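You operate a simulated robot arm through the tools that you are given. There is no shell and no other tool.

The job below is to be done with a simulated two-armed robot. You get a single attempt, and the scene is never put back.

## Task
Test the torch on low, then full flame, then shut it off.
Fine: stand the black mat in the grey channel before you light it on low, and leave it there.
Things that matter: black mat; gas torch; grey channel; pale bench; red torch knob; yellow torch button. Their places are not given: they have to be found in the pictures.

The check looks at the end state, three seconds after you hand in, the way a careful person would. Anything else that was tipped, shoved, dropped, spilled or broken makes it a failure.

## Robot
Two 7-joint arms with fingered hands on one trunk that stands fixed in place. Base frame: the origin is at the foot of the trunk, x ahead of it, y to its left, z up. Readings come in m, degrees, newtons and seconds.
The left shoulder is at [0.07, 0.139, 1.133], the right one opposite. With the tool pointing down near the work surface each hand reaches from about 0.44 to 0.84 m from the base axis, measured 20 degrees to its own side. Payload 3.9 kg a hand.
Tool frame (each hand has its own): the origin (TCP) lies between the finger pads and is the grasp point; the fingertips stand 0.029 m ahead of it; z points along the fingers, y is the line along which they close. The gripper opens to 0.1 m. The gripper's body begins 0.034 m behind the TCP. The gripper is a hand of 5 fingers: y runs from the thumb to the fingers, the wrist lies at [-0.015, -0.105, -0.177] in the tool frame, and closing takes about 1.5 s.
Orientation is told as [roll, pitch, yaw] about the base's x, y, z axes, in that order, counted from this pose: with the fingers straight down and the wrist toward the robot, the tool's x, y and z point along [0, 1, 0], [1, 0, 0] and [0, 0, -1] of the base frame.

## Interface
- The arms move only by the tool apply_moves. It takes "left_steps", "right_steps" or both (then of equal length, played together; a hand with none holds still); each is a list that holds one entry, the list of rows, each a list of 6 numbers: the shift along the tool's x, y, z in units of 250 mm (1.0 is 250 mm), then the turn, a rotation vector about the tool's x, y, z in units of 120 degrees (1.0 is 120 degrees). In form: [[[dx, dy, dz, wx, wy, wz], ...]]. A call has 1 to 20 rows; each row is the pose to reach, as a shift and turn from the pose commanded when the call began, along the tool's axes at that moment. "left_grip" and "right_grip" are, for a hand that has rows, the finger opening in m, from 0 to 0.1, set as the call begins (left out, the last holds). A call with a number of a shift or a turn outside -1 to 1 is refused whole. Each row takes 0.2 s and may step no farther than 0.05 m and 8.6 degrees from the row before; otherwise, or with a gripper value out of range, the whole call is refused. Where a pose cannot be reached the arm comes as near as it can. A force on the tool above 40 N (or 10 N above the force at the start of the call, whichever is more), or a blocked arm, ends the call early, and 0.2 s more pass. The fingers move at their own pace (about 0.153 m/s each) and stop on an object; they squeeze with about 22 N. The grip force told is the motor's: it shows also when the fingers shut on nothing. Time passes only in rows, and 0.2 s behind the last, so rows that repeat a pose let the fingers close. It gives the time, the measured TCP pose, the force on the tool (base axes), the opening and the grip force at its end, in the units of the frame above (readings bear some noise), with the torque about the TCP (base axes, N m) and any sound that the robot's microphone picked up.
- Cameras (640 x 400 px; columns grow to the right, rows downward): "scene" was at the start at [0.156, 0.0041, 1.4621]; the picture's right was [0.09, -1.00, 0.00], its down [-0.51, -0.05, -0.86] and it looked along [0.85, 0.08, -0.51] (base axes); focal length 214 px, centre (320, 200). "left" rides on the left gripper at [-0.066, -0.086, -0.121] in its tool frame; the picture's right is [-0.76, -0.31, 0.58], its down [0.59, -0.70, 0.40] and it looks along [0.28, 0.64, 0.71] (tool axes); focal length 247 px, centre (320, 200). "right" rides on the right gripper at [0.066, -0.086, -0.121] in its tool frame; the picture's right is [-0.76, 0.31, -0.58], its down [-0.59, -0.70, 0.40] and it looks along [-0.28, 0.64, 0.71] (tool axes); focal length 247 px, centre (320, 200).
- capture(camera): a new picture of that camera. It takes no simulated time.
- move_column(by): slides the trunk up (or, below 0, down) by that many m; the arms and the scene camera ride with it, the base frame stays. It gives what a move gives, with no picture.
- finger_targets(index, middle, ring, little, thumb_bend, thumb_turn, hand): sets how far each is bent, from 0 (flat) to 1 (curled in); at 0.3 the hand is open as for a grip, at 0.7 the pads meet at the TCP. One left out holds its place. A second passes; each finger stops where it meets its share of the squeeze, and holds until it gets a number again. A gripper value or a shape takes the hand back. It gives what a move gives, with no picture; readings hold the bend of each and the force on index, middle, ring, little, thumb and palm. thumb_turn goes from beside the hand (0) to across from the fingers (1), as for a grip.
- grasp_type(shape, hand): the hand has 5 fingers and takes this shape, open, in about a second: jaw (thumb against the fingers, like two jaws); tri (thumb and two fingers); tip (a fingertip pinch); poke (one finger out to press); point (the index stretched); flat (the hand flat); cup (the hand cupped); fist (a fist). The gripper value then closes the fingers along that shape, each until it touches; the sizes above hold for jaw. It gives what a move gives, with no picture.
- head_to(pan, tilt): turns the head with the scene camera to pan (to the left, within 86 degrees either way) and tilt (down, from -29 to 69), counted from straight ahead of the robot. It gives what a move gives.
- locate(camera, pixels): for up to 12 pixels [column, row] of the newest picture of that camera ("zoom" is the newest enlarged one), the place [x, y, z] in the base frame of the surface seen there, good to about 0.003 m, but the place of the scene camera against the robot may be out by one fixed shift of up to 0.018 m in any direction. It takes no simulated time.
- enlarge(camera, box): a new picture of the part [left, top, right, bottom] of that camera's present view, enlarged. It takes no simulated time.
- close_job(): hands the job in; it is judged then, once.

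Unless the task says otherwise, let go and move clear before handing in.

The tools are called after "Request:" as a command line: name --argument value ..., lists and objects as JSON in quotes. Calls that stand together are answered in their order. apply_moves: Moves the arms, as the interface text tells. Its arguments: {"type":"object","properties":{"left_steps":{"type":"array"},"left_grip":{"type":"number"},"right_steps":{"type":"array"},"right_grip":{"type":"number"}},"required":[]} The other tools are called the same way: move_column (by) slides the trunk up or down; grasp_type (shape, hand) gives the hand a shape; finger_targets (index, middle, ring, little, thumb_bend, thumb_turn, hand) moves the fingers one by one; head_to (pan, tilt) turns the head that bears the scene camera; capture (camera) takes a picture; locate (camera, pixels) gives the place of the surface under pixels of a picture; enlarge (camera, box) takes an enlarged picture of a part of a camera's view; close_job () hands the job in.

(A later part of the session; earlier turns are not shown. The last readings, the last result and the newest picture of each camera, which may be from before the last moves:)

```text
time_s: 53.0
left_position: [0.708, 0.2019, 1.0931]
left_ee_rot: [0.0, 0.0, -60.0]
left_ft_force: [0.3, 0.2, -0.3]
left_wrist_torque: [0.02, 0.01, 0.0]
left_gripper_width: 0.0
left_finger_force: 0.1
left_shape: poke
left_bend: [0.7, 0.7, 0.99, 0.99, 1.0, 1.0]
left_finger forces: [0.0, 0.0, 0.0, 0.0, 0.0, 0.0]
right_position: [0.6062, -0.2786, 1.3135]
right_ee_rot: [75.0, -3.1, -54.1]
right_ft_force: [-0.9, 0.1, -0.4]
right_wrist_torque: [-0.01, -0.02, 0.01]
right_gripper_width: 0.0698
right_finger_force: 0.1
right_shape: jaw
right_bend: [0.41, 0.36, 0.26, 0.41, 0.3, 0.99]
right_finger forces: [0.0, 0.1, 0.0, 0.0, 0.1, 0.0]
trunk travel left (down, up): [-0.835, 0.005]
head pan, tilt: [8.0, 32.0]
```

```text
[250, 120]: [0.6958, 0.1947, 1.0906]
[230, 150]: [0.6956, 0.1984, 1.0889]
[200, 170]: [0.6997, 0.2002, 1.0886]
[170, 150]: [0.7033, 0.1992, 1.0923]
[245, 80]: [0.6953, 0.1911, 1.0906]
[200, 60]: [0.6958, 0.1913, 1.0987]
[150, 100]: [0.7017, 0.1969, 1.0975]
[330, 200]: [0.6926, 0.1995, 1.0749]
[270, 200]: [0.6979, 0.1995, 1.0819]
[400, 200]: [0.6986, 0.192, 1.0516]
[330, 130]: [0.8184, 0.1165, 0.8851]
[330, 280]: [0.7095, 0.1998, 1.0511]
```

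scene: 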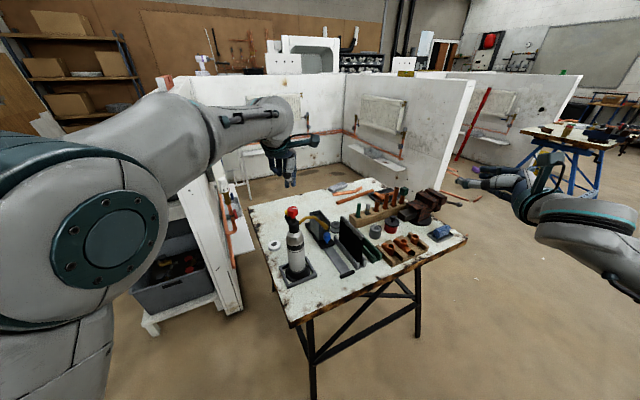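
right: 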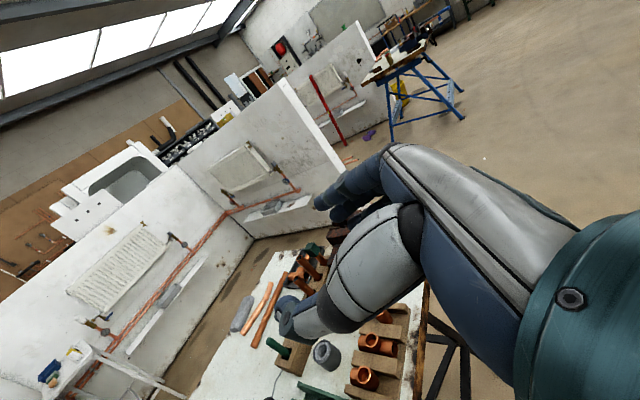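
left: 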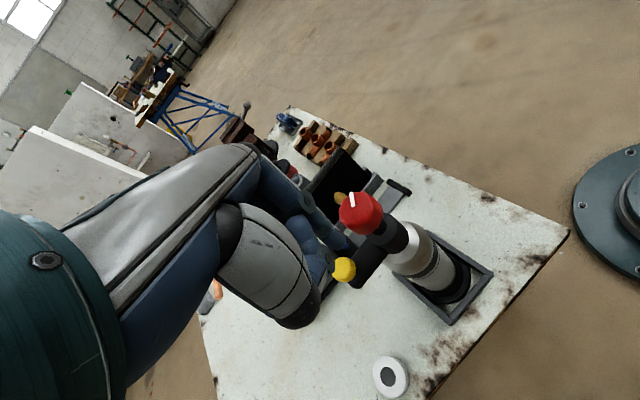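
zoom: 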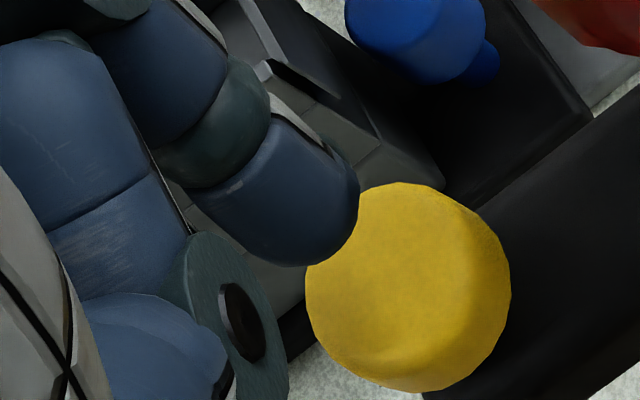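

The finger is centred on the button within about 2 mm. I'll press down in small steps, watching the force and listening for the igniter.

Request:
apply_moves --left_steps '[[[0, 0, 0.02, 0, 0, 0], [0, 0, 0.036, 0, 0, 0], [0, 0, 0.048, 0, 0, 0], [0, 0, 0.056, 0, 0, 0], [0, 0, 0.06, 0, 0, 0]]]'

Request:
enlarge --camera "left" --box '[280, 190, 400, 280]'

Request:
enlarge --camera "scene" --box '[260, 190, 370, 270]'

```text
time_s: 54.2
left_position: [0.7068, 0.2014, 1.077]
left_ee_rot: [0.0, 0.0, -60.0]
left_ft_force: [-0.3, 0.7, 0.1]
left_wrist_torque: [0.0, 0.01, 0.04]
left_gripper_width: 0.0001
left_finger_force: 0.0
left_shape: poke
left_bend: [0.7, 0.7, 0.99, 0.99, 1.0, 1.0]
left_finger forces: [0.3, 0.1, 0.1, 0.0, 0.0, 0.1]
right_position: [0.6069, -0.2782, 1.3125]
right_ee_rot: [74.9, -3.0, -54.0]
right_ft_force: [1.3, -0.3, -0.8]
right_wrist_torque: [0.0, -0.01, -0.01]
right_gripper_width: 0.0699
right_finger_force: 0.1
right_shape: jaw
right_bend: [0.41, 0.36, 0.26, 0.41, 0.3, 0.99]
right_finger forces: [0.0, 0.0, 0.0, 0.0, 0.1, 0.0]
trunk travel left (down, up): [-0.835, 0.005]
head pan, tilt: [8.0, 32.0]
```

```text
4.44 times, centred on (340, 235) of left
```

zoom: 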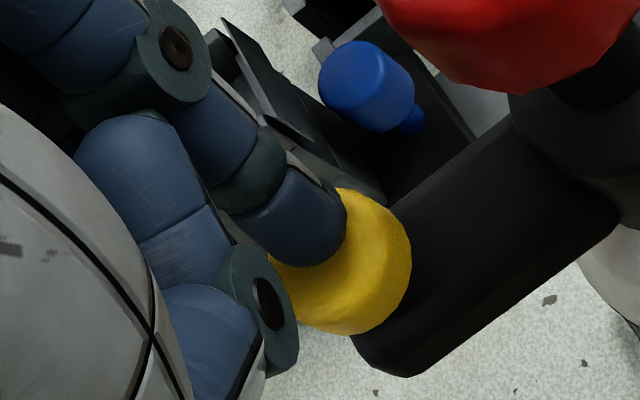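

```text
5.00 times, centred on (315, 230) of scene
```

zoom: 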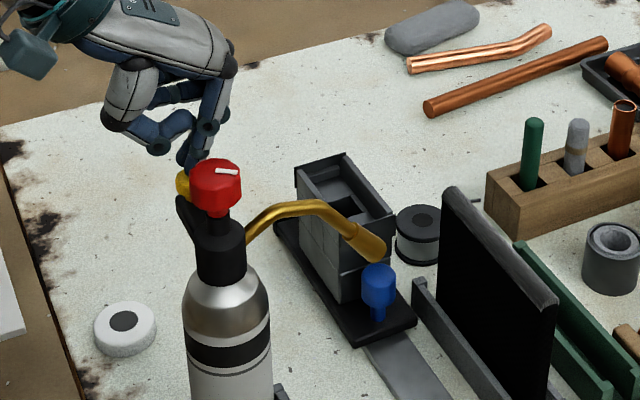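

The tip has just reached the button (index force 0.3 N). I'll press on 1 mm at a time.

Request:
apply_moves --left_steps '[[[0, 0, 0.004, 0, 0, 0], [0, 0, 0.008, 0, 0, 0], [0, 0, 0.012, 0, 0, 0], [0, 0, 0.016, 0, 0, 0]]]'

Request:
enlarge --camera "scene" --box '[260, 190, 370, 270]'

```text
time_s: 55.2
left_position: [0.7083, 0.2019, 1.0742]
left_ee_rot: [0.0, 0.1, -60.0]
left_ft_force: [0.1, 0.1, 1.6]
left_wrist_torque: [0.01, -0.04, 0.0]
left_gripper_width: 0.0
left_finger_force: 0.0
left_shape: poke
left_bend: [0.7, 0.7, 0.99, 0.99, 1.0, 1.0]
left_finger forces: [1.8, 0.0, 0.0, 0.1, 0.0, 0.0]
right_position: [0.6059, -0.2787, 1.3124]
right_ee_rot: [75.0, -3.0, -54.0]
right_ft_force: [0.5, -0.4, -0.1]
right_wrist_torque: [-0.02, 0.0, -0.02]
right_gripper_width: 0.07
right_finger_force: 0.0
right_shape: jaw
right_bend: [0.41, 0.36, 0.26, 0.41, 0.3, 0.99]
right_finger forces: [0.0, 0.1, 0.0, 0.0, 0.0, 0.0]
trunk travel left (down, up): [-0.835, 0.005]
head pan, tilt: [8.0, 32.0]
heard: click
```

```text
5.00 times, centred on (315, 230) of scene
```

zoom: 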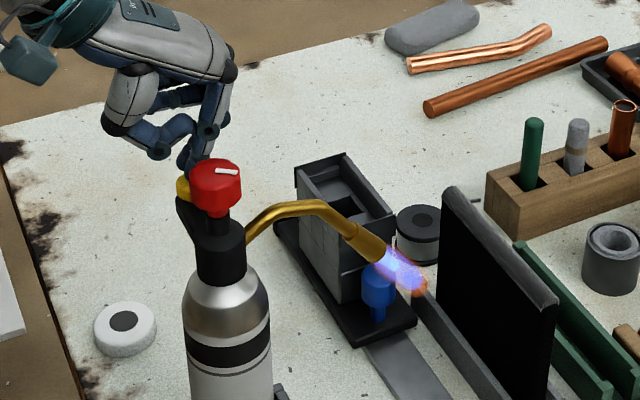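

A click was heard and a small blue flame is now burning at the nozzle toward the mat. I'll lift off the button and check that the flame holds at low.

Request:
apply_moves --left_steps '[[[0, 0, -0.05, 0, 0, 0], [0, 0, -0.1, 0, 0, 0], [0, 0, -0.15, 0, 0, 0], [0, 0, -0.2, 0, 0, 0], [0, 0, -0.26, 0, 0, 0], [0, 0, -0.32, 0, 0, 0], [0, 0, -0.4, 0, 0, 0]]]'

Request:
enlarge --camera "scene" --box '[260, 190, 370, 270]'

Request:
enlarge --camera "left" --box '[300, 120, 500, 260]'

```text
time_s: 56.8
left_position: [0.7082, 0.2012, 1.1736]
left_ee_rot: [0.0, 0.1, -60.1]
left_ft_force: [-0.6, -0.4, 0.1]
left_wrist_torque: [0.02, 0.01, 0.0]
left_gripper_width: 0.0
left_finger_force: 0.0
left_shape: poke
left_bend: [0.7, 0.7, 0.99, 0.99, 1.0, 1.0]
left_finger forces: [0.1, 0.1, 0.0, 0.0, 0.0, 0.1]
right_position: [0.6068, -0.2796, 1.3132]
right_ee_rot: [75.1, -3.0, -54.1]
right_ft_force: [0.0, 0.6, -0.6]
right_wrist_torque: [-0.04, 0.02, -0.01]
right_gripper_width: 0.0698
right_finger_force: 0.1
right_shape: jaw
right_bend: [0.41, 0.36, 0.26, 0.41, 0.3, 0.99]
right_finger forces: [0.1, 0.1, 0.1, 0.2, 0.0, 0.0]
trunk travel left (down, up): [-0.835, 0.005]
head pan, tilt: [8.0, 32.0]
```

```text
5.00 times, centred on (315, 230) of scene
```

zoom: 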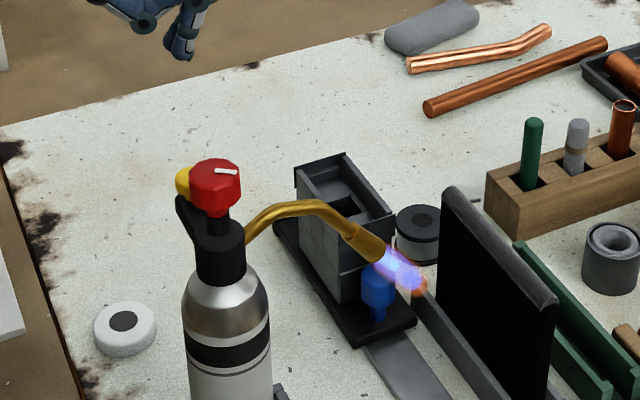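

```text
2.86 times, centred on (400, 190) of left
```

zoom: 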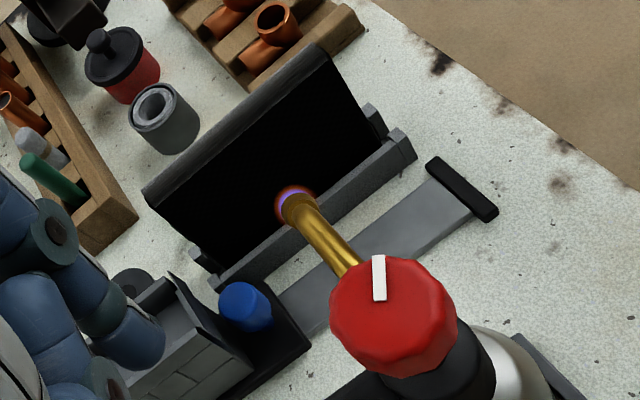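

The low flame is steady and the knob mark points to −y. I'll put the left hand back into the jaw shape and move over the knob again at yaw −60° to leave room for turning further.

Request:
apply_moves --left_steps '[[[-0.048, 0.001, -0.03, 0, 0, 0], [-0.095, 0.002, -0.068, 0, 0, 0], [-0.143, 0.004, -0.068, 0, 0, 0], [-0.19, 0.006, -0.068, 0, 0, 0], [-0.2385, 0.008, -0.068, 0, 0, 0], [-0.2385, 0.008, -0.068, 0, 0, 0]]]'

Request:
grasp_type --hand "left" --shape "jaw"

Request:
enlarge --camera "left" --box '[300, 180, 460, 300]'

Request:
locate --camera "zoom" --pixels '[[280, 170], [320, 170], [360, 170], [320, 120], [320, 220], [300, 130], [350, 210]]'

```text
time_s: 58.2
left_position: [0.6562, 0.17, 1.1891]
left_ee_rot: [0.1, -0.1, -60.0]
left_ft_force: [0.8, -0.4, 0.1]
left_wrist_torque: [0.0, -0.02, 0.0]
left_gripper_width: 0.0
left_finger_force: 0.1
left_shape: poke
left_bend: [0.7, 0.7, 0.99, 0.99, 1.0, 1.0]
left_finger forces: [0.0, 0.0, 0.0, 0.0, 0.0, 0.0]
right_position: [0.6064, -0.2784, 1.312]
right_ee_rot: [74.9, -3.1, -53.9]
right_ft_force: [-0.6, 0.0, -0.6]
right_wrist_torque: [0.02, -0.01, -0.03]
right_gripper_width: 0.0699
right_finger_force: 0.0
right_shape: jaw
right_bend: [0.41, 0.36, 0.26, 0.41, 0.3, 0.99]
right_finger forces: [0.0, 0.1, 0.1, 0.0, 0.0, 0.1]
trunk travel left (down, up): [-0.835, 0.005]
head pan, tilt: [8.0, 32.0]
```

```text
time_s: 59.1
left_position: [0.6573, 0.1704, 1.1899]
left_ee_rot: [0.0, 0.0, -59.9]
left_ft_force: [0.5, 0.4, 0.1]
left_wrist_torque: [0.0, 0.02, -0.01]
left_gripper_width: 0.1003
left_finger_force: 0.0
left_shape: jaw
left_bend: [0.3, 0.3, 0.3, 0.3, 0.3, 0.98]
left_finger forces: [0.0, 0.1, 0.0, 0.0, 0.1, 0.0]
right_position: [0.6064, -0.2803, 1.3131]
right_ee_rot: [74.9, -3.0, -54.0]
right_ft_force: [-0.9, -0.6, -0.3]
right_wrist_torque: [0.03, 0.01, -0.01]
right_gripper_width: 0.0697
right_finger_force: 0.0
right_shape: jaw
right_bend: [0.41, 0.36, 0.26, 0.41, 0.3, 0.99]
right_finger forces: [0.0, 0.0, 0.0, 0.0, 0.1, 0.1]
trunk travel left (down, up): [-0.835, 0.005]
head pan, tilt: [8.0, 32.0]
```

```text
3.33 times, centred on (380, 240) of left
```

zoom: 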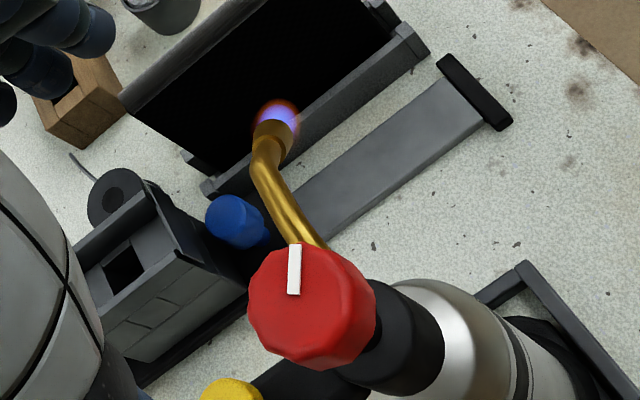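

```text
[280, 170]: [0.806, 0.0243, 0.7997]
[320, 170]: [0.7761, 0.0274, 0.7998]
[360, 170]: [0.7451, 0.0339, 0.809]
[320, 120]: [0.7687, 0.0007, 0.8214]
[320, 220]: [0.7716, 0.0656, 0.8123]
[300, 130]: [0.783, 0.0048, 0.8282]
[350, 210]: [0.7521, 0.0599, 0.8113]
```

The low flame burns from the nozzle onto the mat's area, well away from the hand. I'll descend onto the knob with the fingers open 75 mm.

Request:
apply_moves --left_steps '[[[0, 0.001, 0.06, 0, 0, 0], [0, 0.002, 0.12, 0, 0, 0], [0, 0.003, 0.18, 0, 0, 0], [0, 0.004, 0.24, 0, 0, 0], [0, 0.005, 0.29, 0, 0, 0], [0, 0.005, 0.29, 0, 0, 0]]]' --left_grip 0.075

Request:
enlarge --camera "left" --box '[260, 190, 400, 290]'

Request:
locate --camera "zoom" --pixels '[[270, 130], [330, 100], [400, 150], [250, 200], [280, 270], [340, 290], [300, 180], [380, 240], [240, 160], [300, 100], [360, 120], [320, 200]]'

```text
time_s: 60.5
left_position: [0.6569, 0.1693, 1.1172]
left_ee_rot: [0.1, 0.0, -60.0]
left_ft_force: [-0.3, -0.6, -0.1]
left_wrist_torque: [0.0, -0.01, 0.0]
left_gripper_width: 0.0753
left_finger_force: 0.0
left_shape: jaw
left_bend: [0.39, 0.34, 0.25, 0.39, 0.3, 0.99]
left_finger forces: [0.1, 0.0, 0.2, 0.1, 0.0, 0.1]
right_position: [0.6062, -0.2789, 1.3117]
right_ee_rot: [75.0, -3.0, -53.9]
right_ft_force: [0.5, -0.2, 0.0]
right_wrist_torque: [0.01, 0.0, 0.01]
right_gripper_width: 0.0698
right_finger_force: 0.0
right_shape: jaw
right_bend: [0.41, 0.36, 0.26, 0.41, 0.3, 0.99]
right_finger forces: [0.1, 0.0, 0.1, 0.0, 0.1, 0.1]
trunk travel left (down, up): [-0.835, 0.005]
head pan, tilt: [8.0, 32.0]
```

```text
4.00 times, centred on (330, 240) of left
```

zoom: 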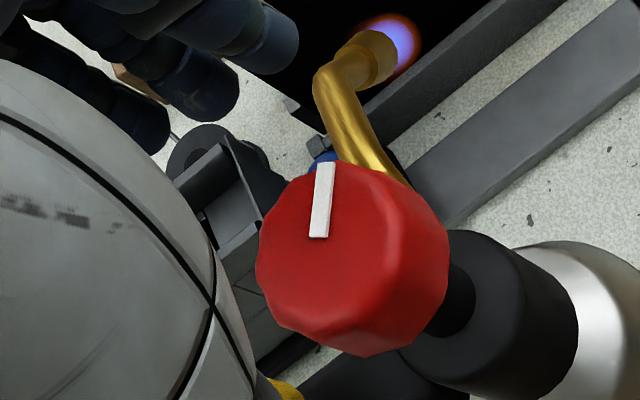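

```text
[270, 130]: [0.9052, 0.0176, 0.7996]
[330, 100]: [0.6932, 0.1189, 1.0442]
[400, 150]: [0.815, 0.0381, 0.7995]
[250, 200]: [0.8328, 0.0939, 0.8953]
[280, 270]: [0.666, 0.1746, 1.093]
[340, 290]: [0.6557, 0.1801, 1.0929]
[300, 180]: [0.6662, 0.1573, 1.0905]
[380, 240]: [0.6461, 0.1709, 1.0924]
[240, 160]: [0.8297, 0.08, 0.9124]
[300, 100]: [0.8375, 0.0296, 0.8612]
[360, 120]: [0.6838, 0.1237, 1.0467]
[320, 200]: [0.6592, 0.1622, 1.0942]
```

The knob is centred between the thumb and fingers. I'll finish the descent and then close on it.

Request:
apply_moves --left_steps '[[[0, 0, 0.045, 0, 0, 0], [0, 0, 0.088, 0, 0, 0], [0, 0, 0.088, 0, 0, 0]]]' --left_grip 0.065

Request:
apply_moves --left_steps '[[[0, 0, 0, 0, 0, 0], [0, 0, 0, 0, 0, 0], [0, 0, 0, 0, 0, 0], [0, 0, 0, 0, 0, 0]]]' --left_grip 0.027

Request:
apply_moves --left_steps '[[[0, 0, 0, 0, 0, 0], [0, 0, 0, 0, 0, 0], [0, 0, 0, 0, 0, 0]]]' --left_grip 0.012

Request:
enlarge --camera "left" --box '[240, 160, 400, 280]'

Request:
enlarge --camera "scene" --box '[260, 190, 370, 270]'

```text
time_s: 61.3
left_position: [0.6569, 0.1698, 1.0945]
left_ee_rot: [0.0, 0.1, -60.0]
left_ft_force: [-0.5, -0.2, 0.1]
left_wrist_torque: [0.0, -0.01, -0.01]
left_gripper_width: 0.0654
left_finger_force: 0.1
left_shape: jaw
left_bend: [0.41, 0.37, 0.27, 0.42, 0.3, 0.99]
left_finger forces: [0.0, 0.0, 0.0, 0.0, 0.0, 0.0]
right_position: [0.6074, -0.2786, 1.313]
right_ee_rot: [74.8, -3.1, -54.0]
right_ft_force: [-0.2, -1.2, -0.3]
right_wrist_torque: [-0.01, 0.02, -0.03]
right_gripper_width: 0.0697
right_finger_force: 0.1
right_shape: jaw
right_bend: [0.41, 0.36, 0.26, 0.41, 0.3, 0.99]
right_finger forces: [0.1, 0.0, 0.0, 0.1, 0.0, 0.1]
trunk travel left (down, up): [-0.835, 0.005]
head pan, tilt: [8.0, 32.0]
```

```text
time_s: 62.3
left_position: [0.6575, 0.1703, 1.0964]
left_ee_rot: [0.1, 0.0, -60.0]
left_ft_force: [1.0, -1.1, -1.6]
left_wrist_torque: [0.01, 0.01, 0.02]
left_gripper_width: 0.0275
left_finger_force: 0.0
left_shape: jaw
left_bend: [0.51, 0.53, 0.74, 0.53, 0.48, 1.0]
left_finger forces: [0.9, 0.5, 0.0, 0.0, 0.6, 0.0]
right_position: [0.6059, -0.2791, 1.3123]
right_ee_rot: [74.8, -3.1, -54.0]
right_ft_force: [-0.4, 0.0, 0.1]
right_wrist_torque: [-0.02, -0.03, 0.0]
right_gripper_width: 0.0697
right_finger_force: 0.0
right_shape: jaw
right_bend: [0.41, 0.36, 0.26, 0.41, 0.3, 0.99]
right_finger forces: [0.0, 0.0, 0.0, 0.0, 0.1, 0.0]
trunk travel left (down, up): [-0.835, 0.005]
head pan, tilt: [8.0, 32.0]
```

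```text
time_s: 63.1
left_position: [0.6563, 0.1707, 1.0951]
left_ee_rot: [0.0, -0.1, -59.9]
left_ft_force: [-0.3, 0.5, -0.5]
left_wrist_torque: [0.0, 0.01, -0.01]
left_gripper_width: 0.0252
left_finger_force: 22.4
left_shape: jaw
left_bend: [0.52, 0.54, 0.73, 0.58, 0.48, 1.0]
left_finger forces: [11.5, 6.1, 0.1, 0.1, 18.8, 0.1]
right_position: [0.6068, -0.2773, 1.3123]
right_ee_rot: [74.9, -3.0, -54.0]
right_ft_force: [0.2, 0.4, 0.2]
right_wrist_torque: [0.0, 0.01, 0.0]
right_gripper_width: 0.0699
right_finger_force: 0.0
right_shape: jaw
right_bend: [0.41, 0.36, 0.26, 0.41, 0.3, 0.99]
right_finger forces: [0.1, 0.0, 0.0, 0.0, 0.0, 0.0]
trunk travel left (down, up): [-0.835, 0.005]
head pan, tilt: [8.0, 32.0]
```

```text
3.33 times, centred on (320, 220) of left
```

zoom: 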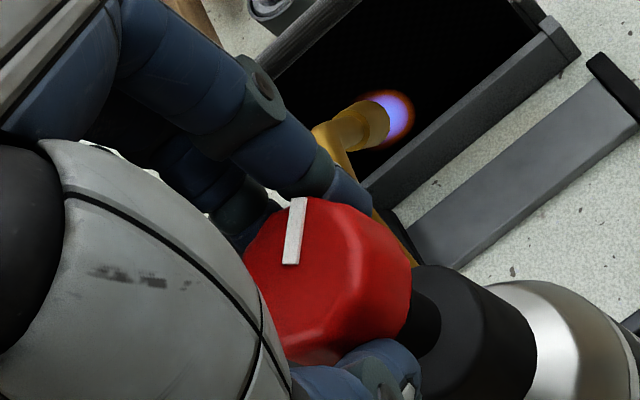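

```text
5.00 times, centred on (315, 230) of scene
```

zoom: 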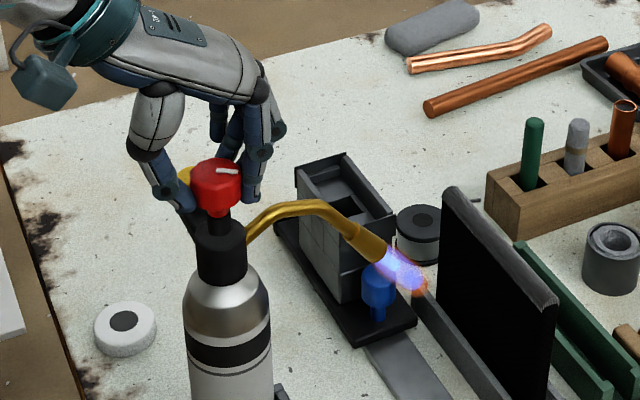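

I have the knob again with the low flame steady. I'll turn it 30° further counter-clockwise and watch the flame.

Request:
apply_moves --left_steps '[[[0, 0, 0, 0, 0, -0.042], [0, 0, 0, 0, 0, -0.083], [0, 0, 0, 0, 0, -0.125], [0, 0, 0, 0, 0, -0.167], [0, 0, 0, 0, 0, -0.208], [0, 0, 0, 0, 0, -0.25], [0, 0, 0, 0, 0, -0.25]]]'

Request:
enlarge --camera "scene" --box '[260, 190, 370, 270]'

```text
time_s: 64.7
left_position: [0.6573, 0.1697, 1.0958]
left_ee_rot: [0.0, 0.0, -29.9]
left_ft_force: [-0.5, -0.2, -1.0]
left_wrist_torque: [-0.01, 0.01, 0.01]
left_gripper_width: 0.0255
left_finger_force: 22.3
left_shape: jaw
left_bend: [0.52, 0.54, 0.73, 0.58, 0.48, 1.0]
left_finger forces: [11.8, 6.0, 0.0, 0.0, 18.7, 0.0]
right_position: [0.6062, -0.2793, 1.3123]
right_ee_rot: [74.9, -3.0, -53.9]
right_ft_force: [0.3, -0.5, 0.4]
right_wrist_torque: [0.0, -0.02, 0.04]
right_gripper_width: 0.0697
right_finger_force: 0.0
right_shape: jaw
right_bend: [0.41, 0.36, 0.26, 0.41, 0.3, 0.99]
right_finger forces: [0.1, 0.0, 0.0, 0.1, 0.0, 0.0]
trunk travel left (down, up): [-0.835, 0.005]
head pan, tilt: [8.0, 32.0]
```

```text
5.00 times, centred on (315, 230) of scene
```

zoom: 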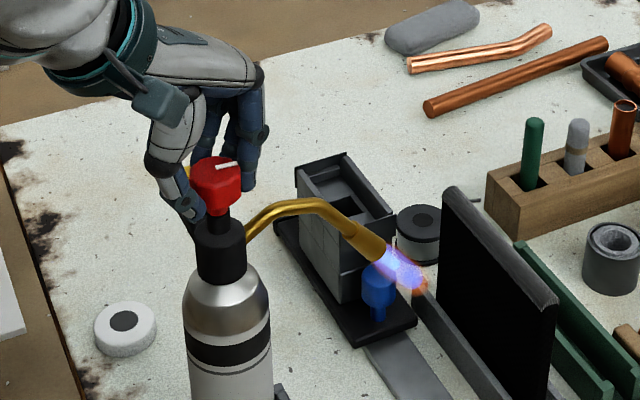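

At 84° total the flame is unchanged (still low). I'll turn another 30°.

Request:
apply_moves --left_steps '[[[0, 0, 0, 0, 0, -0.042], [0, 0, 0, 0, 0, -0.083], [0, 0, 0, 0, 0, -0.125], [0, 0, 0, 0, 0, -0.167], [0, 0, 0, 0, 0, -0.208], [0, 0, 0, 0, 0, -0.25], [0, 0, 0, 0, 0, -0.25]]]'

Request:
enlarge --camera "scene" --box '[260, 190, 370, 270]'

Request:
enlarge --camera "left" --box '[240, 160, 400, 280]'

```text
time_s: 66.3
left_position: [0.658, 0.1689, 1.0961]
left_ee_rot: [0.0, -0.1, 0.1]
left_ft_force: [-0.2, -1.4, -0.3]
left_wrist_torque: [0.01, -0.04, -0.01]
left_gripper_width: 0.0254
left_finger_force: 22.0
left_shape: jaw
left_bend: [0.52, 0.54, 0.73, 0.58, 0.48, 1.0]
left_finger forces: [12.2, 6.3, 0.1, 0.0, 18.7, 0.1]
right_position: [0.6058, -0.2787, 1.3136]
right_ee_rot: [74.9, -2.9, -54.0]
right_ft_force: [-0.3, 0.5, 0.3]
right_wrist_torque: [-0.01, 0.0, 0.0]
right_gripper_width: 0.0699
right_finger_force: 0.0
right_shape: jaw
right_bend: [0.41, 0.36, 0.26, 0.41, 0.3, 0.99]
right_finger forces: [0.1, 0.1, 0.0, 0.0, 0.0, 0.0]
trunk travel left (down, up): [-0.835, 0.005]
head pan, tilt: [8.0, 32.0]
```

```text
5.00 times, centred on (315, 230) of scene
```

zoom: 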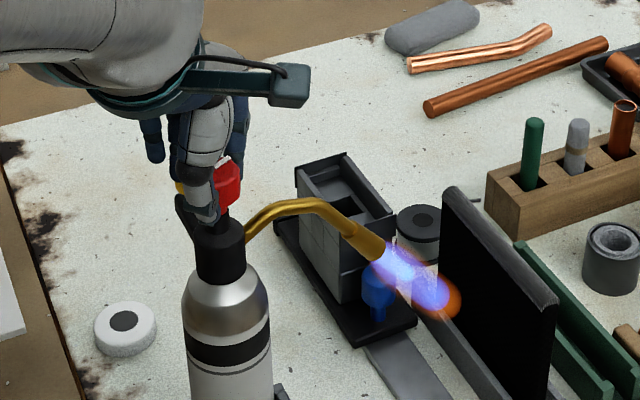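

```text
3.33 times, centred on (320, 220) of left
```

zoom: 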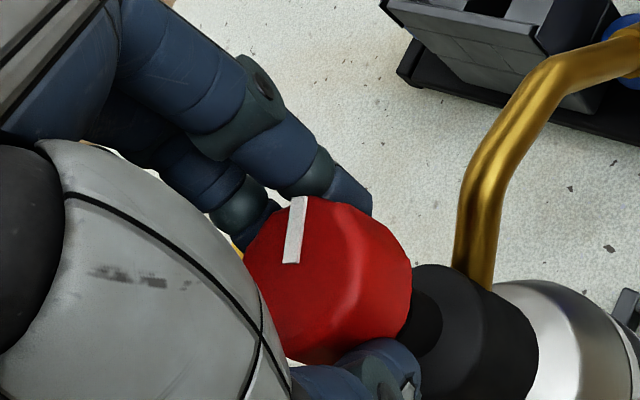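

The flame has clearly grown and now reaches the mat. I'll turn a bit further to be sure this is the full setting and not an intermediate one.

Request:
apply_moves --left_steps '[[[0, 0, 0, 0, 0, -0.025], [0, 0, 0, 0, 0, -0.05], [0, 0, 0, 0, 0, -0.075], [0, 0, 0, 0, 0, -0.1], [0, 0, 0, 0, 0, -0.1]]]'

Request:
enlarge --camera "scene" --box '[260, 190, 370, 270]'

Request:
enlarge --camera "left" --box '[240, 160, 400, 280]'

```text
time_s: 67.5
left_position: [0.658, 0.1689, 1.0956]
left_ee_rot: [0.0, 0.0, 12.1]
left_ft_force: [0.0, -1.3, 0.3]
left_wrist_torque: [0.0, -0.01, 0.0]
left_gripper_width: 0.0255
left_finger_force: 21.3
left_shape: jaw
left_bend: [0.52, 0.54, 0.73, 0.58, 0.48, 1.0]
left_finger forces: [12.0, 6.3, 0.0, 0.0, 18.8, 0.0]
right_position: [0.6073, -0.2788, 1.3124]
right_ee_rot: [74.8, -3.0, -54.0]
right_ft_force: [0.3, -0.8, 0.0]
right_wrist_torque: [0.0, 0.01, 0.03]
right_gripper_width: 0.0698
right_finger_force: 0.1
right_shape: jaw
right_bend: [0.41, 0.36, 0.26, 0.41, 0.3, 0.99]
right_finger forces: [0.0, 0.0, 0.0, 0.0, 0.0, 0.0]
trunk travel left (down, up): [-0.835, 0.005]
head pan, tilt: [8.0, 32.0]
```

```text
5.00 times, centred on (315, 230) of scene
```

zoom: 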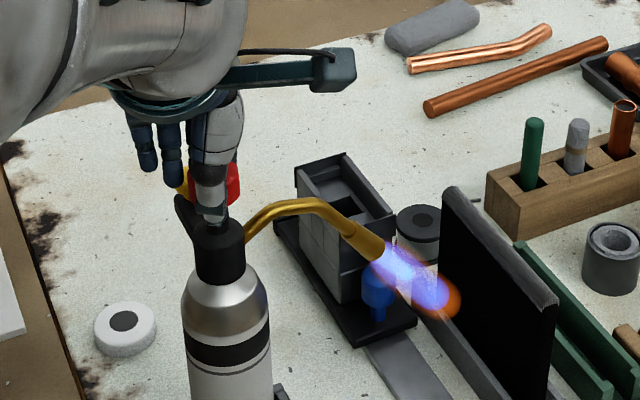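

```text
3.33 times, centred on (320, 220) of left
```

zoom: 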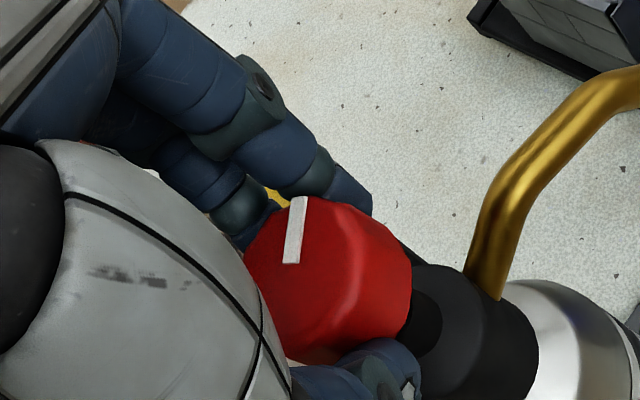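

The flame is the same size at 126°, so this looks like full. I'll turn about 15° more as a check for any further stage or an end stop.

Request:
apply_moves --left_steps '[[[0, 0, 0, 0, 0, -0.025], [0, 0, 0, 0, 0, -0.05], [0, 0, 0, 0, 0, -0.075], [0, 0, 0, 0, 0, -0.1], [0, 0, 0, 0, 0, -0.125], [0, 0, 0, 0, 0, -0.125]]]'

Request:
enlarge --camera "scene" --box '[260, 190, 370, 270]'

Request:
enlarge --camera "left" --box '[240, 160, 400, 280]'

```text
time_s: 68.9
left_position: [0.6591, 0.1871, 1.1029]
left_ee_rot: [-3.5, 1.3, 29.1]
left_ft_force: [-0.2, -0.3, -6.6]
left_wrist_torque: [-0.03, 0.06, 0.0]
left_gripper_width: 0.0249
left_finger_force: 22.3
left_shape: jaw
left_bend: [0.52, 0.54, 0.73, 0.58, 0.48, 1.0]
left_finger forces: [11.7, 6.3, 0.0, 0.0, 18.2, 0.0]
right_position: [0.6076, -0.2788, 1.3121]
right_ee_rot: [74.9, -3.0, -53.9]
right_ft_force: [0.0, 0.2, -0.3]
right_wrist_torque: [0.02, 0.01, -0.02]
right_gripper_width: 0.0697
right_finger_force: 0.1
right_shape: jaw
right_bend: [0.41, 0.36, 0.26, 0.41, 0.3, 0.99]
right_finger forces: [0.0, 0.0, 0.1, 0.0, 0.0, 0.1]
trunk travel left (down, up): [-0.835, 0.005]
head pan, tilt: [8.0, 32.0]
```

```text
5.00 times, centred on (315, 230) of scene
```

zoom: 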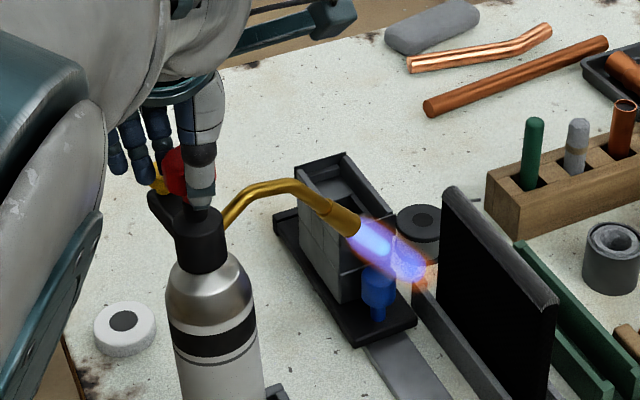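

```text
3.33 times, centred on (320, 220) of left
```

zoom: 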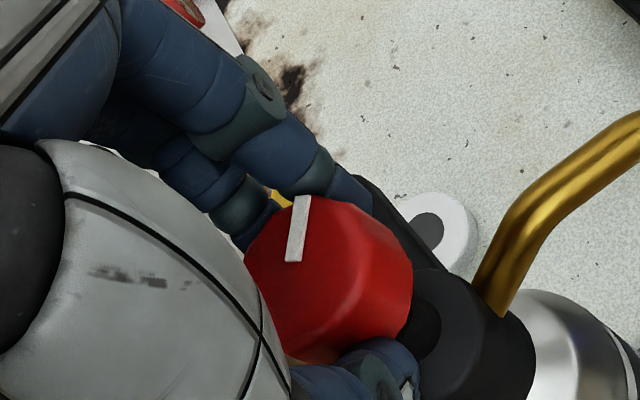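

The arm hit a limit there: the TCP was dragged to y=0.187 with a tilt of −3.5°, and the torch is leaning slightly. I'll turn straight back to the last good pose.

Request:
apply_moves --left_steps '[[[0, 0, 0, 0, 0, 0.02], [0, 0, 0, 0, 0, 0.045], [0, 0, 0, 0, 0, 0.07], [0, 0, 0, 0, 0, 0.095], [0, 0, 0, 0, 0, 0.125], [0, 0, 0, 0, 0, 0.125]]]'

Request:
enlarge --camera "scene" --box '[240, 190, 370, 290]'

```text
time_s: 70.3
left_position: [0.6576, 0.1685, 1.0954]
left_ee_rot: [0.0, 0.0, 11.9]
left_ft_force: [-1.1, 0.8, -2.8]
left_wrist_torque: [0.03, -0.04, 0.03]
left_gripper_width: 0.0255
left_finger_force: 21.9
left_shape: jaw
left_bend: [0.52, 0.54, 0.73, 0.58, 0.48, 1.0]
left_finger forces: [12.7, 7.1, 0.1, 0.1, 19.6, 0.1]
right_position: [0.6077, -0.2801, 1.3121]
right_ee_rot: [75.0, -3.0, -54.0]
right_ft_force: [-0.1, 0.2, 0.0]
right_wrist_torque: [0.01, -0.02, 0.0]
right_gripper_width: 0.07
right_finger_force: 0.1
right_shape: jaw
right_bend: [0.41, 0.36, 0.26, 0.41, 0.3, 0.99]
right_finger forces: [0.0, 0.1, 0.1, 0.0, 0.1, 0.0]
trunk travel left (down, up): [-0.835, 0.005]
head pan, tilt: [8.0, 32.0]
```

```text
4.00 times, centred on (305, 240) of scene
```

zoom: 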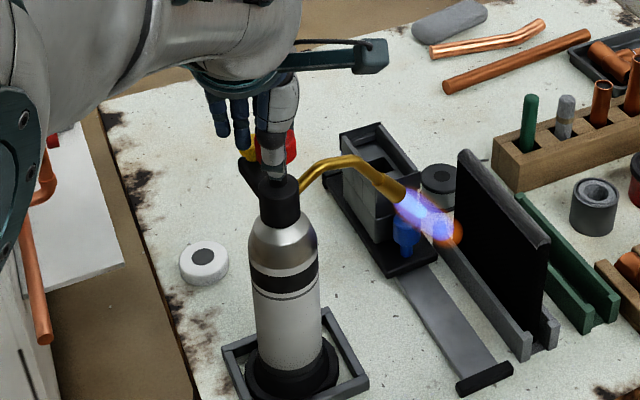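

The hand is back at the good pose and the torch looks upright, but there's a −2.8 N pull, so it may be slightly raised or shifted. I'll zoom in on the base in its frame.

Request:
enlarge --camera "scene" --box '[270, 230, 350, 300]'

Request:
enlarge --camera "left" --box '[260, 120, 600, 340]'

Request:
enlarge --camera "scene" --box '[260, 190, 370, 270]'

```text
5.71 times, centred on (310, 265) of scene
```

zoom: 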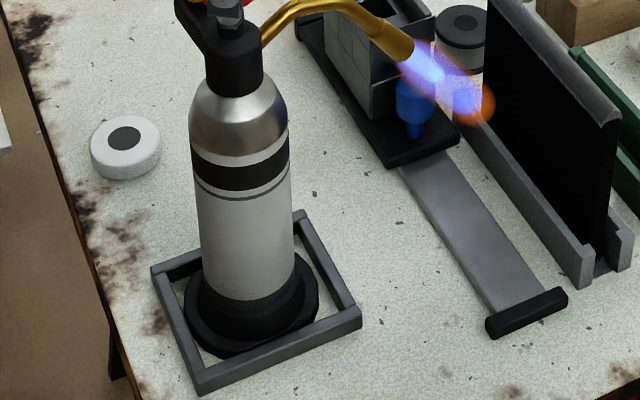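

```text
1.82 times, centred on (430, 230) of left
```

zoom: 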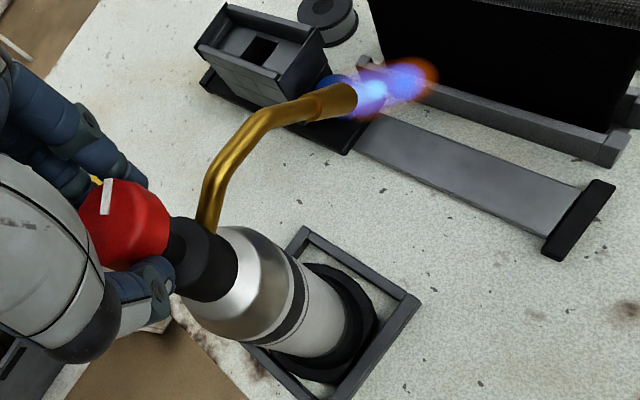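

```text
5.00 times, centred on (315, 230) of scene
```

zoom: 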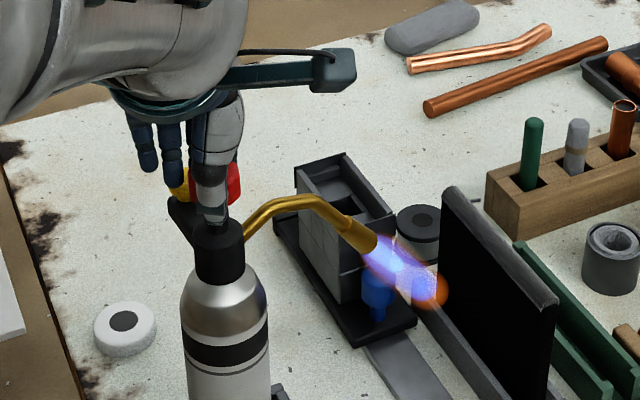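

The base still sits centred in its frame and the torch is upright; the full flame is burning onto the mat. I'll start shutting off by turning clockwise, checking partway.

Request:
apply_moves --left_steps '[[[0, 0, 0, 0, 0, 0.042], [0, 0, 0, 0, 0, 0.083], [0, 0, 0, 0, 0, 0.125], [0, 0, 0, 0, 0, 0.167], [0, 0, 0, 0, 0, 0.208], [0, 0, 0, 0, 0, 0.25], [0, 0, 0, 0, 0, 0.292], [0, 0, 0, 0, 0, 0.292]]]'

Request:
enlarge --camera "scene" --box '[260, 190, 370, 270]'

Request:
enlarge --camera "left" --box '[240, 120, 480, 280]'

```text
time_s: 72.1
left_position: [0.6567, 0.1693, 1.0955]
left_ee_rot: [-0.1, 0.0, -23.1]
left_ft_force: [-0.7, 0.9, -1.2]
left_wrist_torque: [0.01, -0.03, 0.01]
left_gripper_width: 0.0257
left_finger_force: 22.3
left_shape: jaw
left_bend: [0.52, 0.54, 0.73, 0.58, 0.48, 1.0]
left_finger forces: [12.6, 7.0, 0.0, 0.0, 19.9, 0.0]
right_position: [0.6061, -0.278, 1.3127]
right_ee_rot: [75.0, -3.0, -54.0]
right_ft_force: [-0.6, -0.5, 0.4]
right_wrist_torque: [-0.02, 0.0, 0.02]
right_gripper_width: 0.0701
right_finger_force: 0.0
right_shape: jaw
right_bend: [0.41, 0.36, 0.26, 0.41, 0.3, 0.99]
right_finger forces: [0.0, 0.1, 0.0, 0.0, 0.1, 0.1]
trunk travel left (down, up): [-0.835, 0.005]
head pan, tilt: [8.0, 32.0]
```

```text
5.00 times, centred on (315, 230) of scene
```

zoom: 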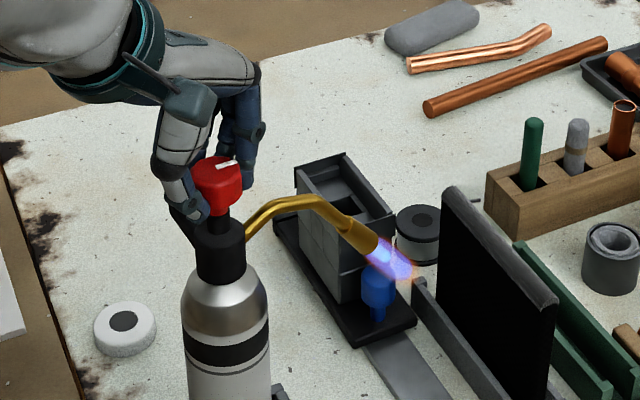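

```text
2.50 times, centred on (360, 200) of left
```

zoom: 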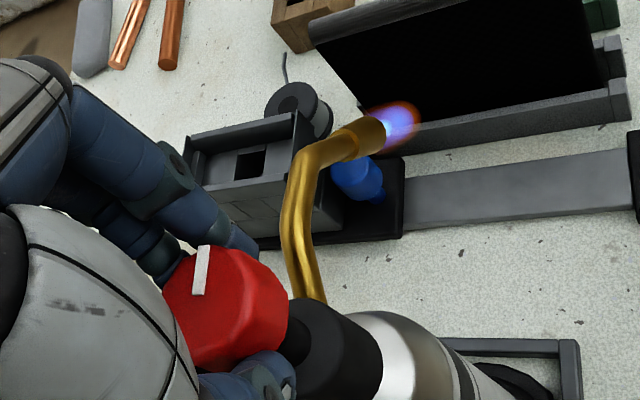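

The flame has dropped back to low as the knob comes round (about 91°), and the hand force is small. I'll continue clockwise to yaw −65°.

Request:
apply_moves --left_steps '[[[0, 0, 0, 0, 0, 0.042], [0, 0, 0, 0, 0, 0.083], [0, 0, 0, 0, 0, 0.125], [0, 0, 0, 0, 0, 0.167], [0, 0, 0, 0, 0, 0.208], [0, 0, 0, 0, 0, 0.25], [0, 0, 0, 0, 0, 0.292], [0, 0, 0, 0, 0, 0.35], [0, 0, 0, 0, 0, 0.35]]]'

Request:
enlarge --camera "scene" --box '[260, 190, 370, 270]'

```text
time_s: 74.1
left_position: [0.6575, 0.1696, 1.0963]
left_ee_rot: [0.0, 0.1, -65.1]
left_ft_force: [-1.6, 0.9, 0.4]
left_wrist_torque: [0.0, 0.02, 0.0]
left_gripper_width: 0.0254
left_finger_force: 22.6
left_shape: jaw
left_bend: [0.52, 0.54, 0.73, 0.58, 0.48, 1.0]
left_finger forces: [12.7, 6.8, 0.1, 0.0, 20.1, 0.0]
right_position: [0.6061, -0.2797, 1.3122]
right_ee_rot: [74.9, -3.0, -54.1]
right_ft_force: [-0.8, 0.3, 0.5]
right_wrist_torque: [0.0, -0.02, 0.0]
right_gripper_width: 0.0696
right_finger_force: 0.0
right_shape: jaw
right_bend: [0.41, 0.36, 0.26, 0.41, 0.3, 0.99]
right_finger forces: [0.0, 0.0, 0.0, 0.0, 0.0, 0.0]
trunk travel left (down, up): [-0.835, 0.005]
head pan, tilt: [8.0, 32.0]
```

```text
5.00 times, centred on (315, 230) of scene
```

zoom: 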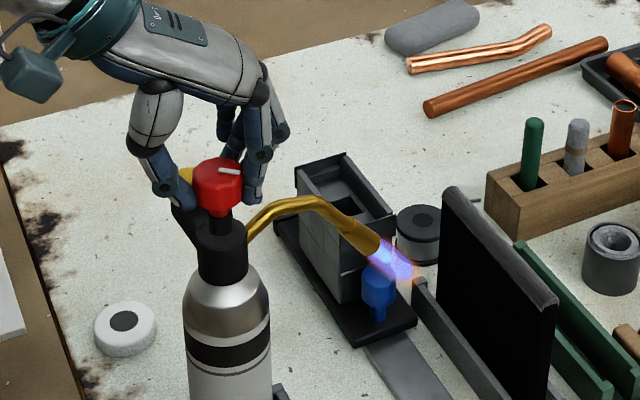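

The knob is at about 49° and still on low. I'll release, lift just clear, swing the hand back to yaw −5° for another clockwise stroke, and look.

Request:
apply_moves --left_steps '[[[0, 0, 0, 0, 0, 0], [0, 0, 0, 0, 0, 0], [0, 0, 0, 0, 0, 0], [0, 0, -0.08, 0, 0, 0], [0, 0, -0.16, 0, 0, 0], [0, 0, -0.22, 0, 0, 0], [0, 0, -0.22, 0, 0, -0.0625], [0, 0, -0.22, 0, 0, -0.125], [0, 0, -0.22, 0, 0, -0.1875], [0, 0, -0.22, 0, 0, -0.25], [0, 0, -0.22, 0, 0, -0.3125], [0, 0, -0.22, 0, 0, -0.375], [0, 0, -0.22, 0, 0, -0.4375], [0, 0, -0.22, 0, 0, -0.5], [0, 0, -0.22, 0, 0, -0.5]]]' --left_grip 0.075

Request:
enlarge --camera "left" --box '[260, 190, 400, 290]'

Request:
locate --camera "zoom" --pixels '[[240, 160], [280, 120], [340, 110], [390, 150], [400, 220], [360, 290], [300, 300], [250, 270], [230, 220], [310, 200], [300, 160], [340, 180]]'

Request:
enlarge --camera "scene" --box '[240, 190, 370, 290]'

```text
time_s: 77.3
left_position: [0.658, 0.1705, 1.1502]
left_ee_rot: [-0.1, 0.0, -4.9]
left_ft_force: [0.5, 0.4, 0.7]
left_wrist_torque: [-0.04, 0.01, 0.0]
left_gripper_width: 0.0747
left_finger_force: 0.1
left_shape: jaw
left_bend: [0.4, 0.34, 0.25, 0.39, 0.3, 0.99]
left_finger forces: [0.0, 0.1, 0.0, 0.1, 0.0, 0.0]
right_position: [0.6065, -0.2771, 1.3128]
right_ee_rot: [74.9, -3.1, -53.9]
right_ft_force: [0.2, 0.3, -0.3]
right_wrist_torque: [0.0, -0.03, -0.04]
right_gripper_width: 0.0699
right_finger_force: 0.1
right_shape: jaw
right_bend: [0.41, 0.36, 0.26, 0.41, 0.3, 0.99]
right_finger forces: [0.0, 0.0, 0.1, 0.1, 0.1, 0.1]
trunk travel left (down, up): [-0.835, 0.005]
head pan, tilt: [8.0, 32.0]
```

```text
4.00 times, centred on (330, 240) of left
```

zoom: 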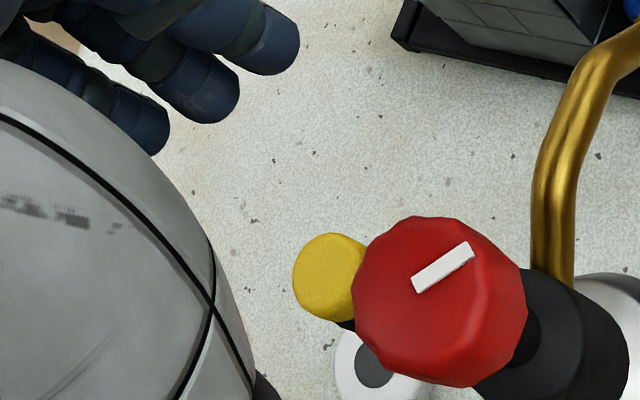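

```text
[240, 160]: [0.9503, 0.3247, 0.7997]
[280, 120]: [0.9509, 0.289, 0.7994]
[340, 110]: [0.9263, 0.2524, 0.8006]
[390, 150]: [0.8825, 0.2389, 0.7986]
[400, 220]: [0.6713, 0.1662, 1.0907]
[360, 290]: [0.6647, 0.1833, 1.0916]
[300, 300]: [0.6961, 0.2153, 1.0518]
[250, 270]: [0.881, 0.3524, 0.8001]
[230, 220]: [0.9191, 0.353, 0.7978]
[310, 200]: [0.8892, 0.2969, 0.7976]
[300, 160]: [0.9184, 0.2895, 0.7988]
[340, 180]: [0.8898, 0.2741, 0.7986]
```

```text
4.00 times, centred on (305, 240) of scene
```

zoom: 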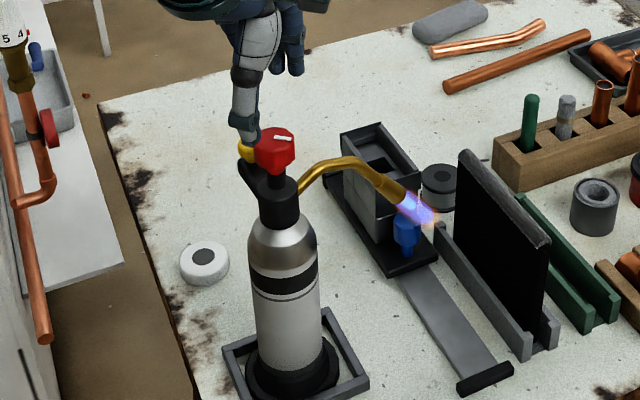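

The torch stands steady on low. I'll re-measure the knob and button positions to see how much the torch has turned and to re-centre the grasp.

Request:
enlarge --camera "left" --box '[320, 235, 400, 295]'

Request:
locate --camera "zoom" --pixels '[[90, 95], [160, 80], [90, 170], [140, 40], [220, 60], [300, 40], [380, 130], [190, 170], [240, 240], [330, 260], [280, 110], [355, 50]]'

Request:
enlarge --camera "left" --box '[380, 120, 500, 240]'

```text
6.67 times, centred on (360, 265) of left
```

zoom: 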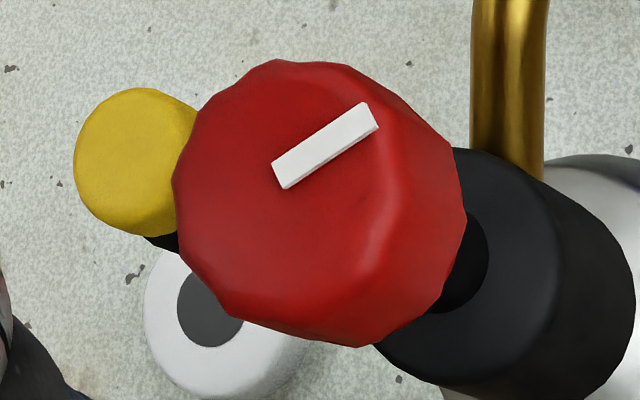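

```text
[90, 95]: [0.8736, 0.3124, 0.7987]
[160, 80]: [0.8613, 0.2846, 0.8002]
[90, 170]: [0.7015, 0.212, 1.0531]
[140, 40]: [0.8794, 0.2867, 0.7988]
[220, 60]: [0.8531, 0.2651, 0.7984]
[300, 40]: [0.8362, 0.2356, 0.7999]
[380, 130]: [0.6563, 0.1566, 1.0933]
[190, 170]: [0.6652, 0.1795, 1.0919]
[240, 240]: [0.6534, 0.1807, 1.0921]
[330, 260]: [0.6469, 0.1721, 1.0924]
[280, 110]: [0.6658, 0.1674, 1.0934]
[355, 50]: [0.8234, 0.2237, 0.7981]
```

```text
3.33 times, centred on (440, 180) of left
```

zoom: 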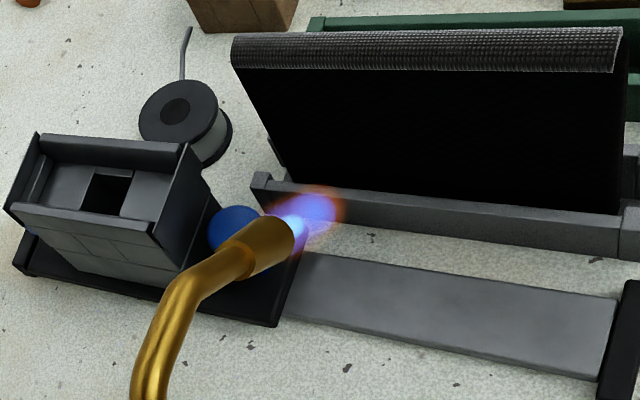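

Request:
locate --camera "zoom" --pixels '[[265, 240], [285, 225], [245, 265], [190, 300], [160, 340], [430, 150], [300, 170], [560, 150]]'

Request:
enlarge --camera "left" --box '[320, 235, 400, 295]'

Request:
locate --camera "zoom" --pixels '[[133, 160], [283, 188], [360, 118], [290, 178], [185, 230], [230, 90], [300, 75], [400, 150], [370, 240], [200, 280], [270, 310], [120, 120]]'

```text
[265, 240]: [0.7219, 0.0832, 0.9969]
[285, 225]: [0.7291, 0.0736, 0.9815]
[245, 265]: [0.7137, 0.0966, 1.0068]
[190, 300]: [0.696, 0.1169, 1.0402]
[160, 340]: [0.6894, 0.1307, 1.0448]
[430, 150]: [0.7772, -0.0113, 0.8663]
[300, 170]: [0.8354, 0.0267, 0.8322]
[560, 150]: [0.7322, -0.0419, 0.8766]
```

```text
6.67 times, centred on (360, 265) of left
```

zoom: 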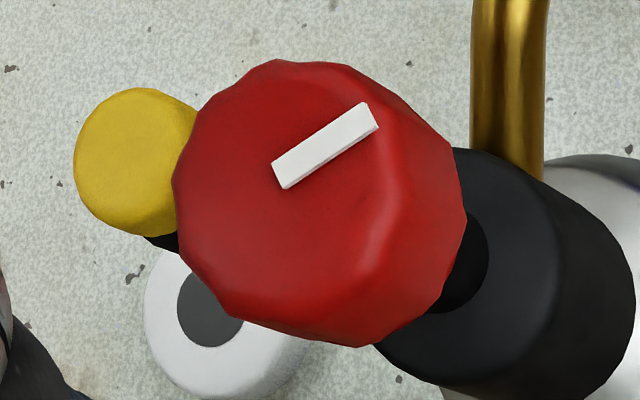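

```text
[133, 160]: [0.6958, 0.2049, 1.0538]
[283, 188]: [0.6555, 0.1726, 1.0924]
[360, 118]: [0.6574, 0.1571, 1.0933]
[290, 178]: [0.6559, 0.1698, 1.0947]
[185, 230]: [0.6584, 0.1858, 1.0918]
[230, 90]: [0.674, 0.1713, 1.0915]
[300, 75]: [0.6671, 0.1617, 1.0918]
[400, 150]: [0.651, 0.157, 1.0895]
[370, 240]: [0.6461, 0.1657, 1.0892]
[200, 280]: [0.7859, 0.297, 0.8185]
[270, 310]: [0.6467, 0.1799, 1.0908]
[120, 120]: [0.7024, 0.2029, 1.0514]
```

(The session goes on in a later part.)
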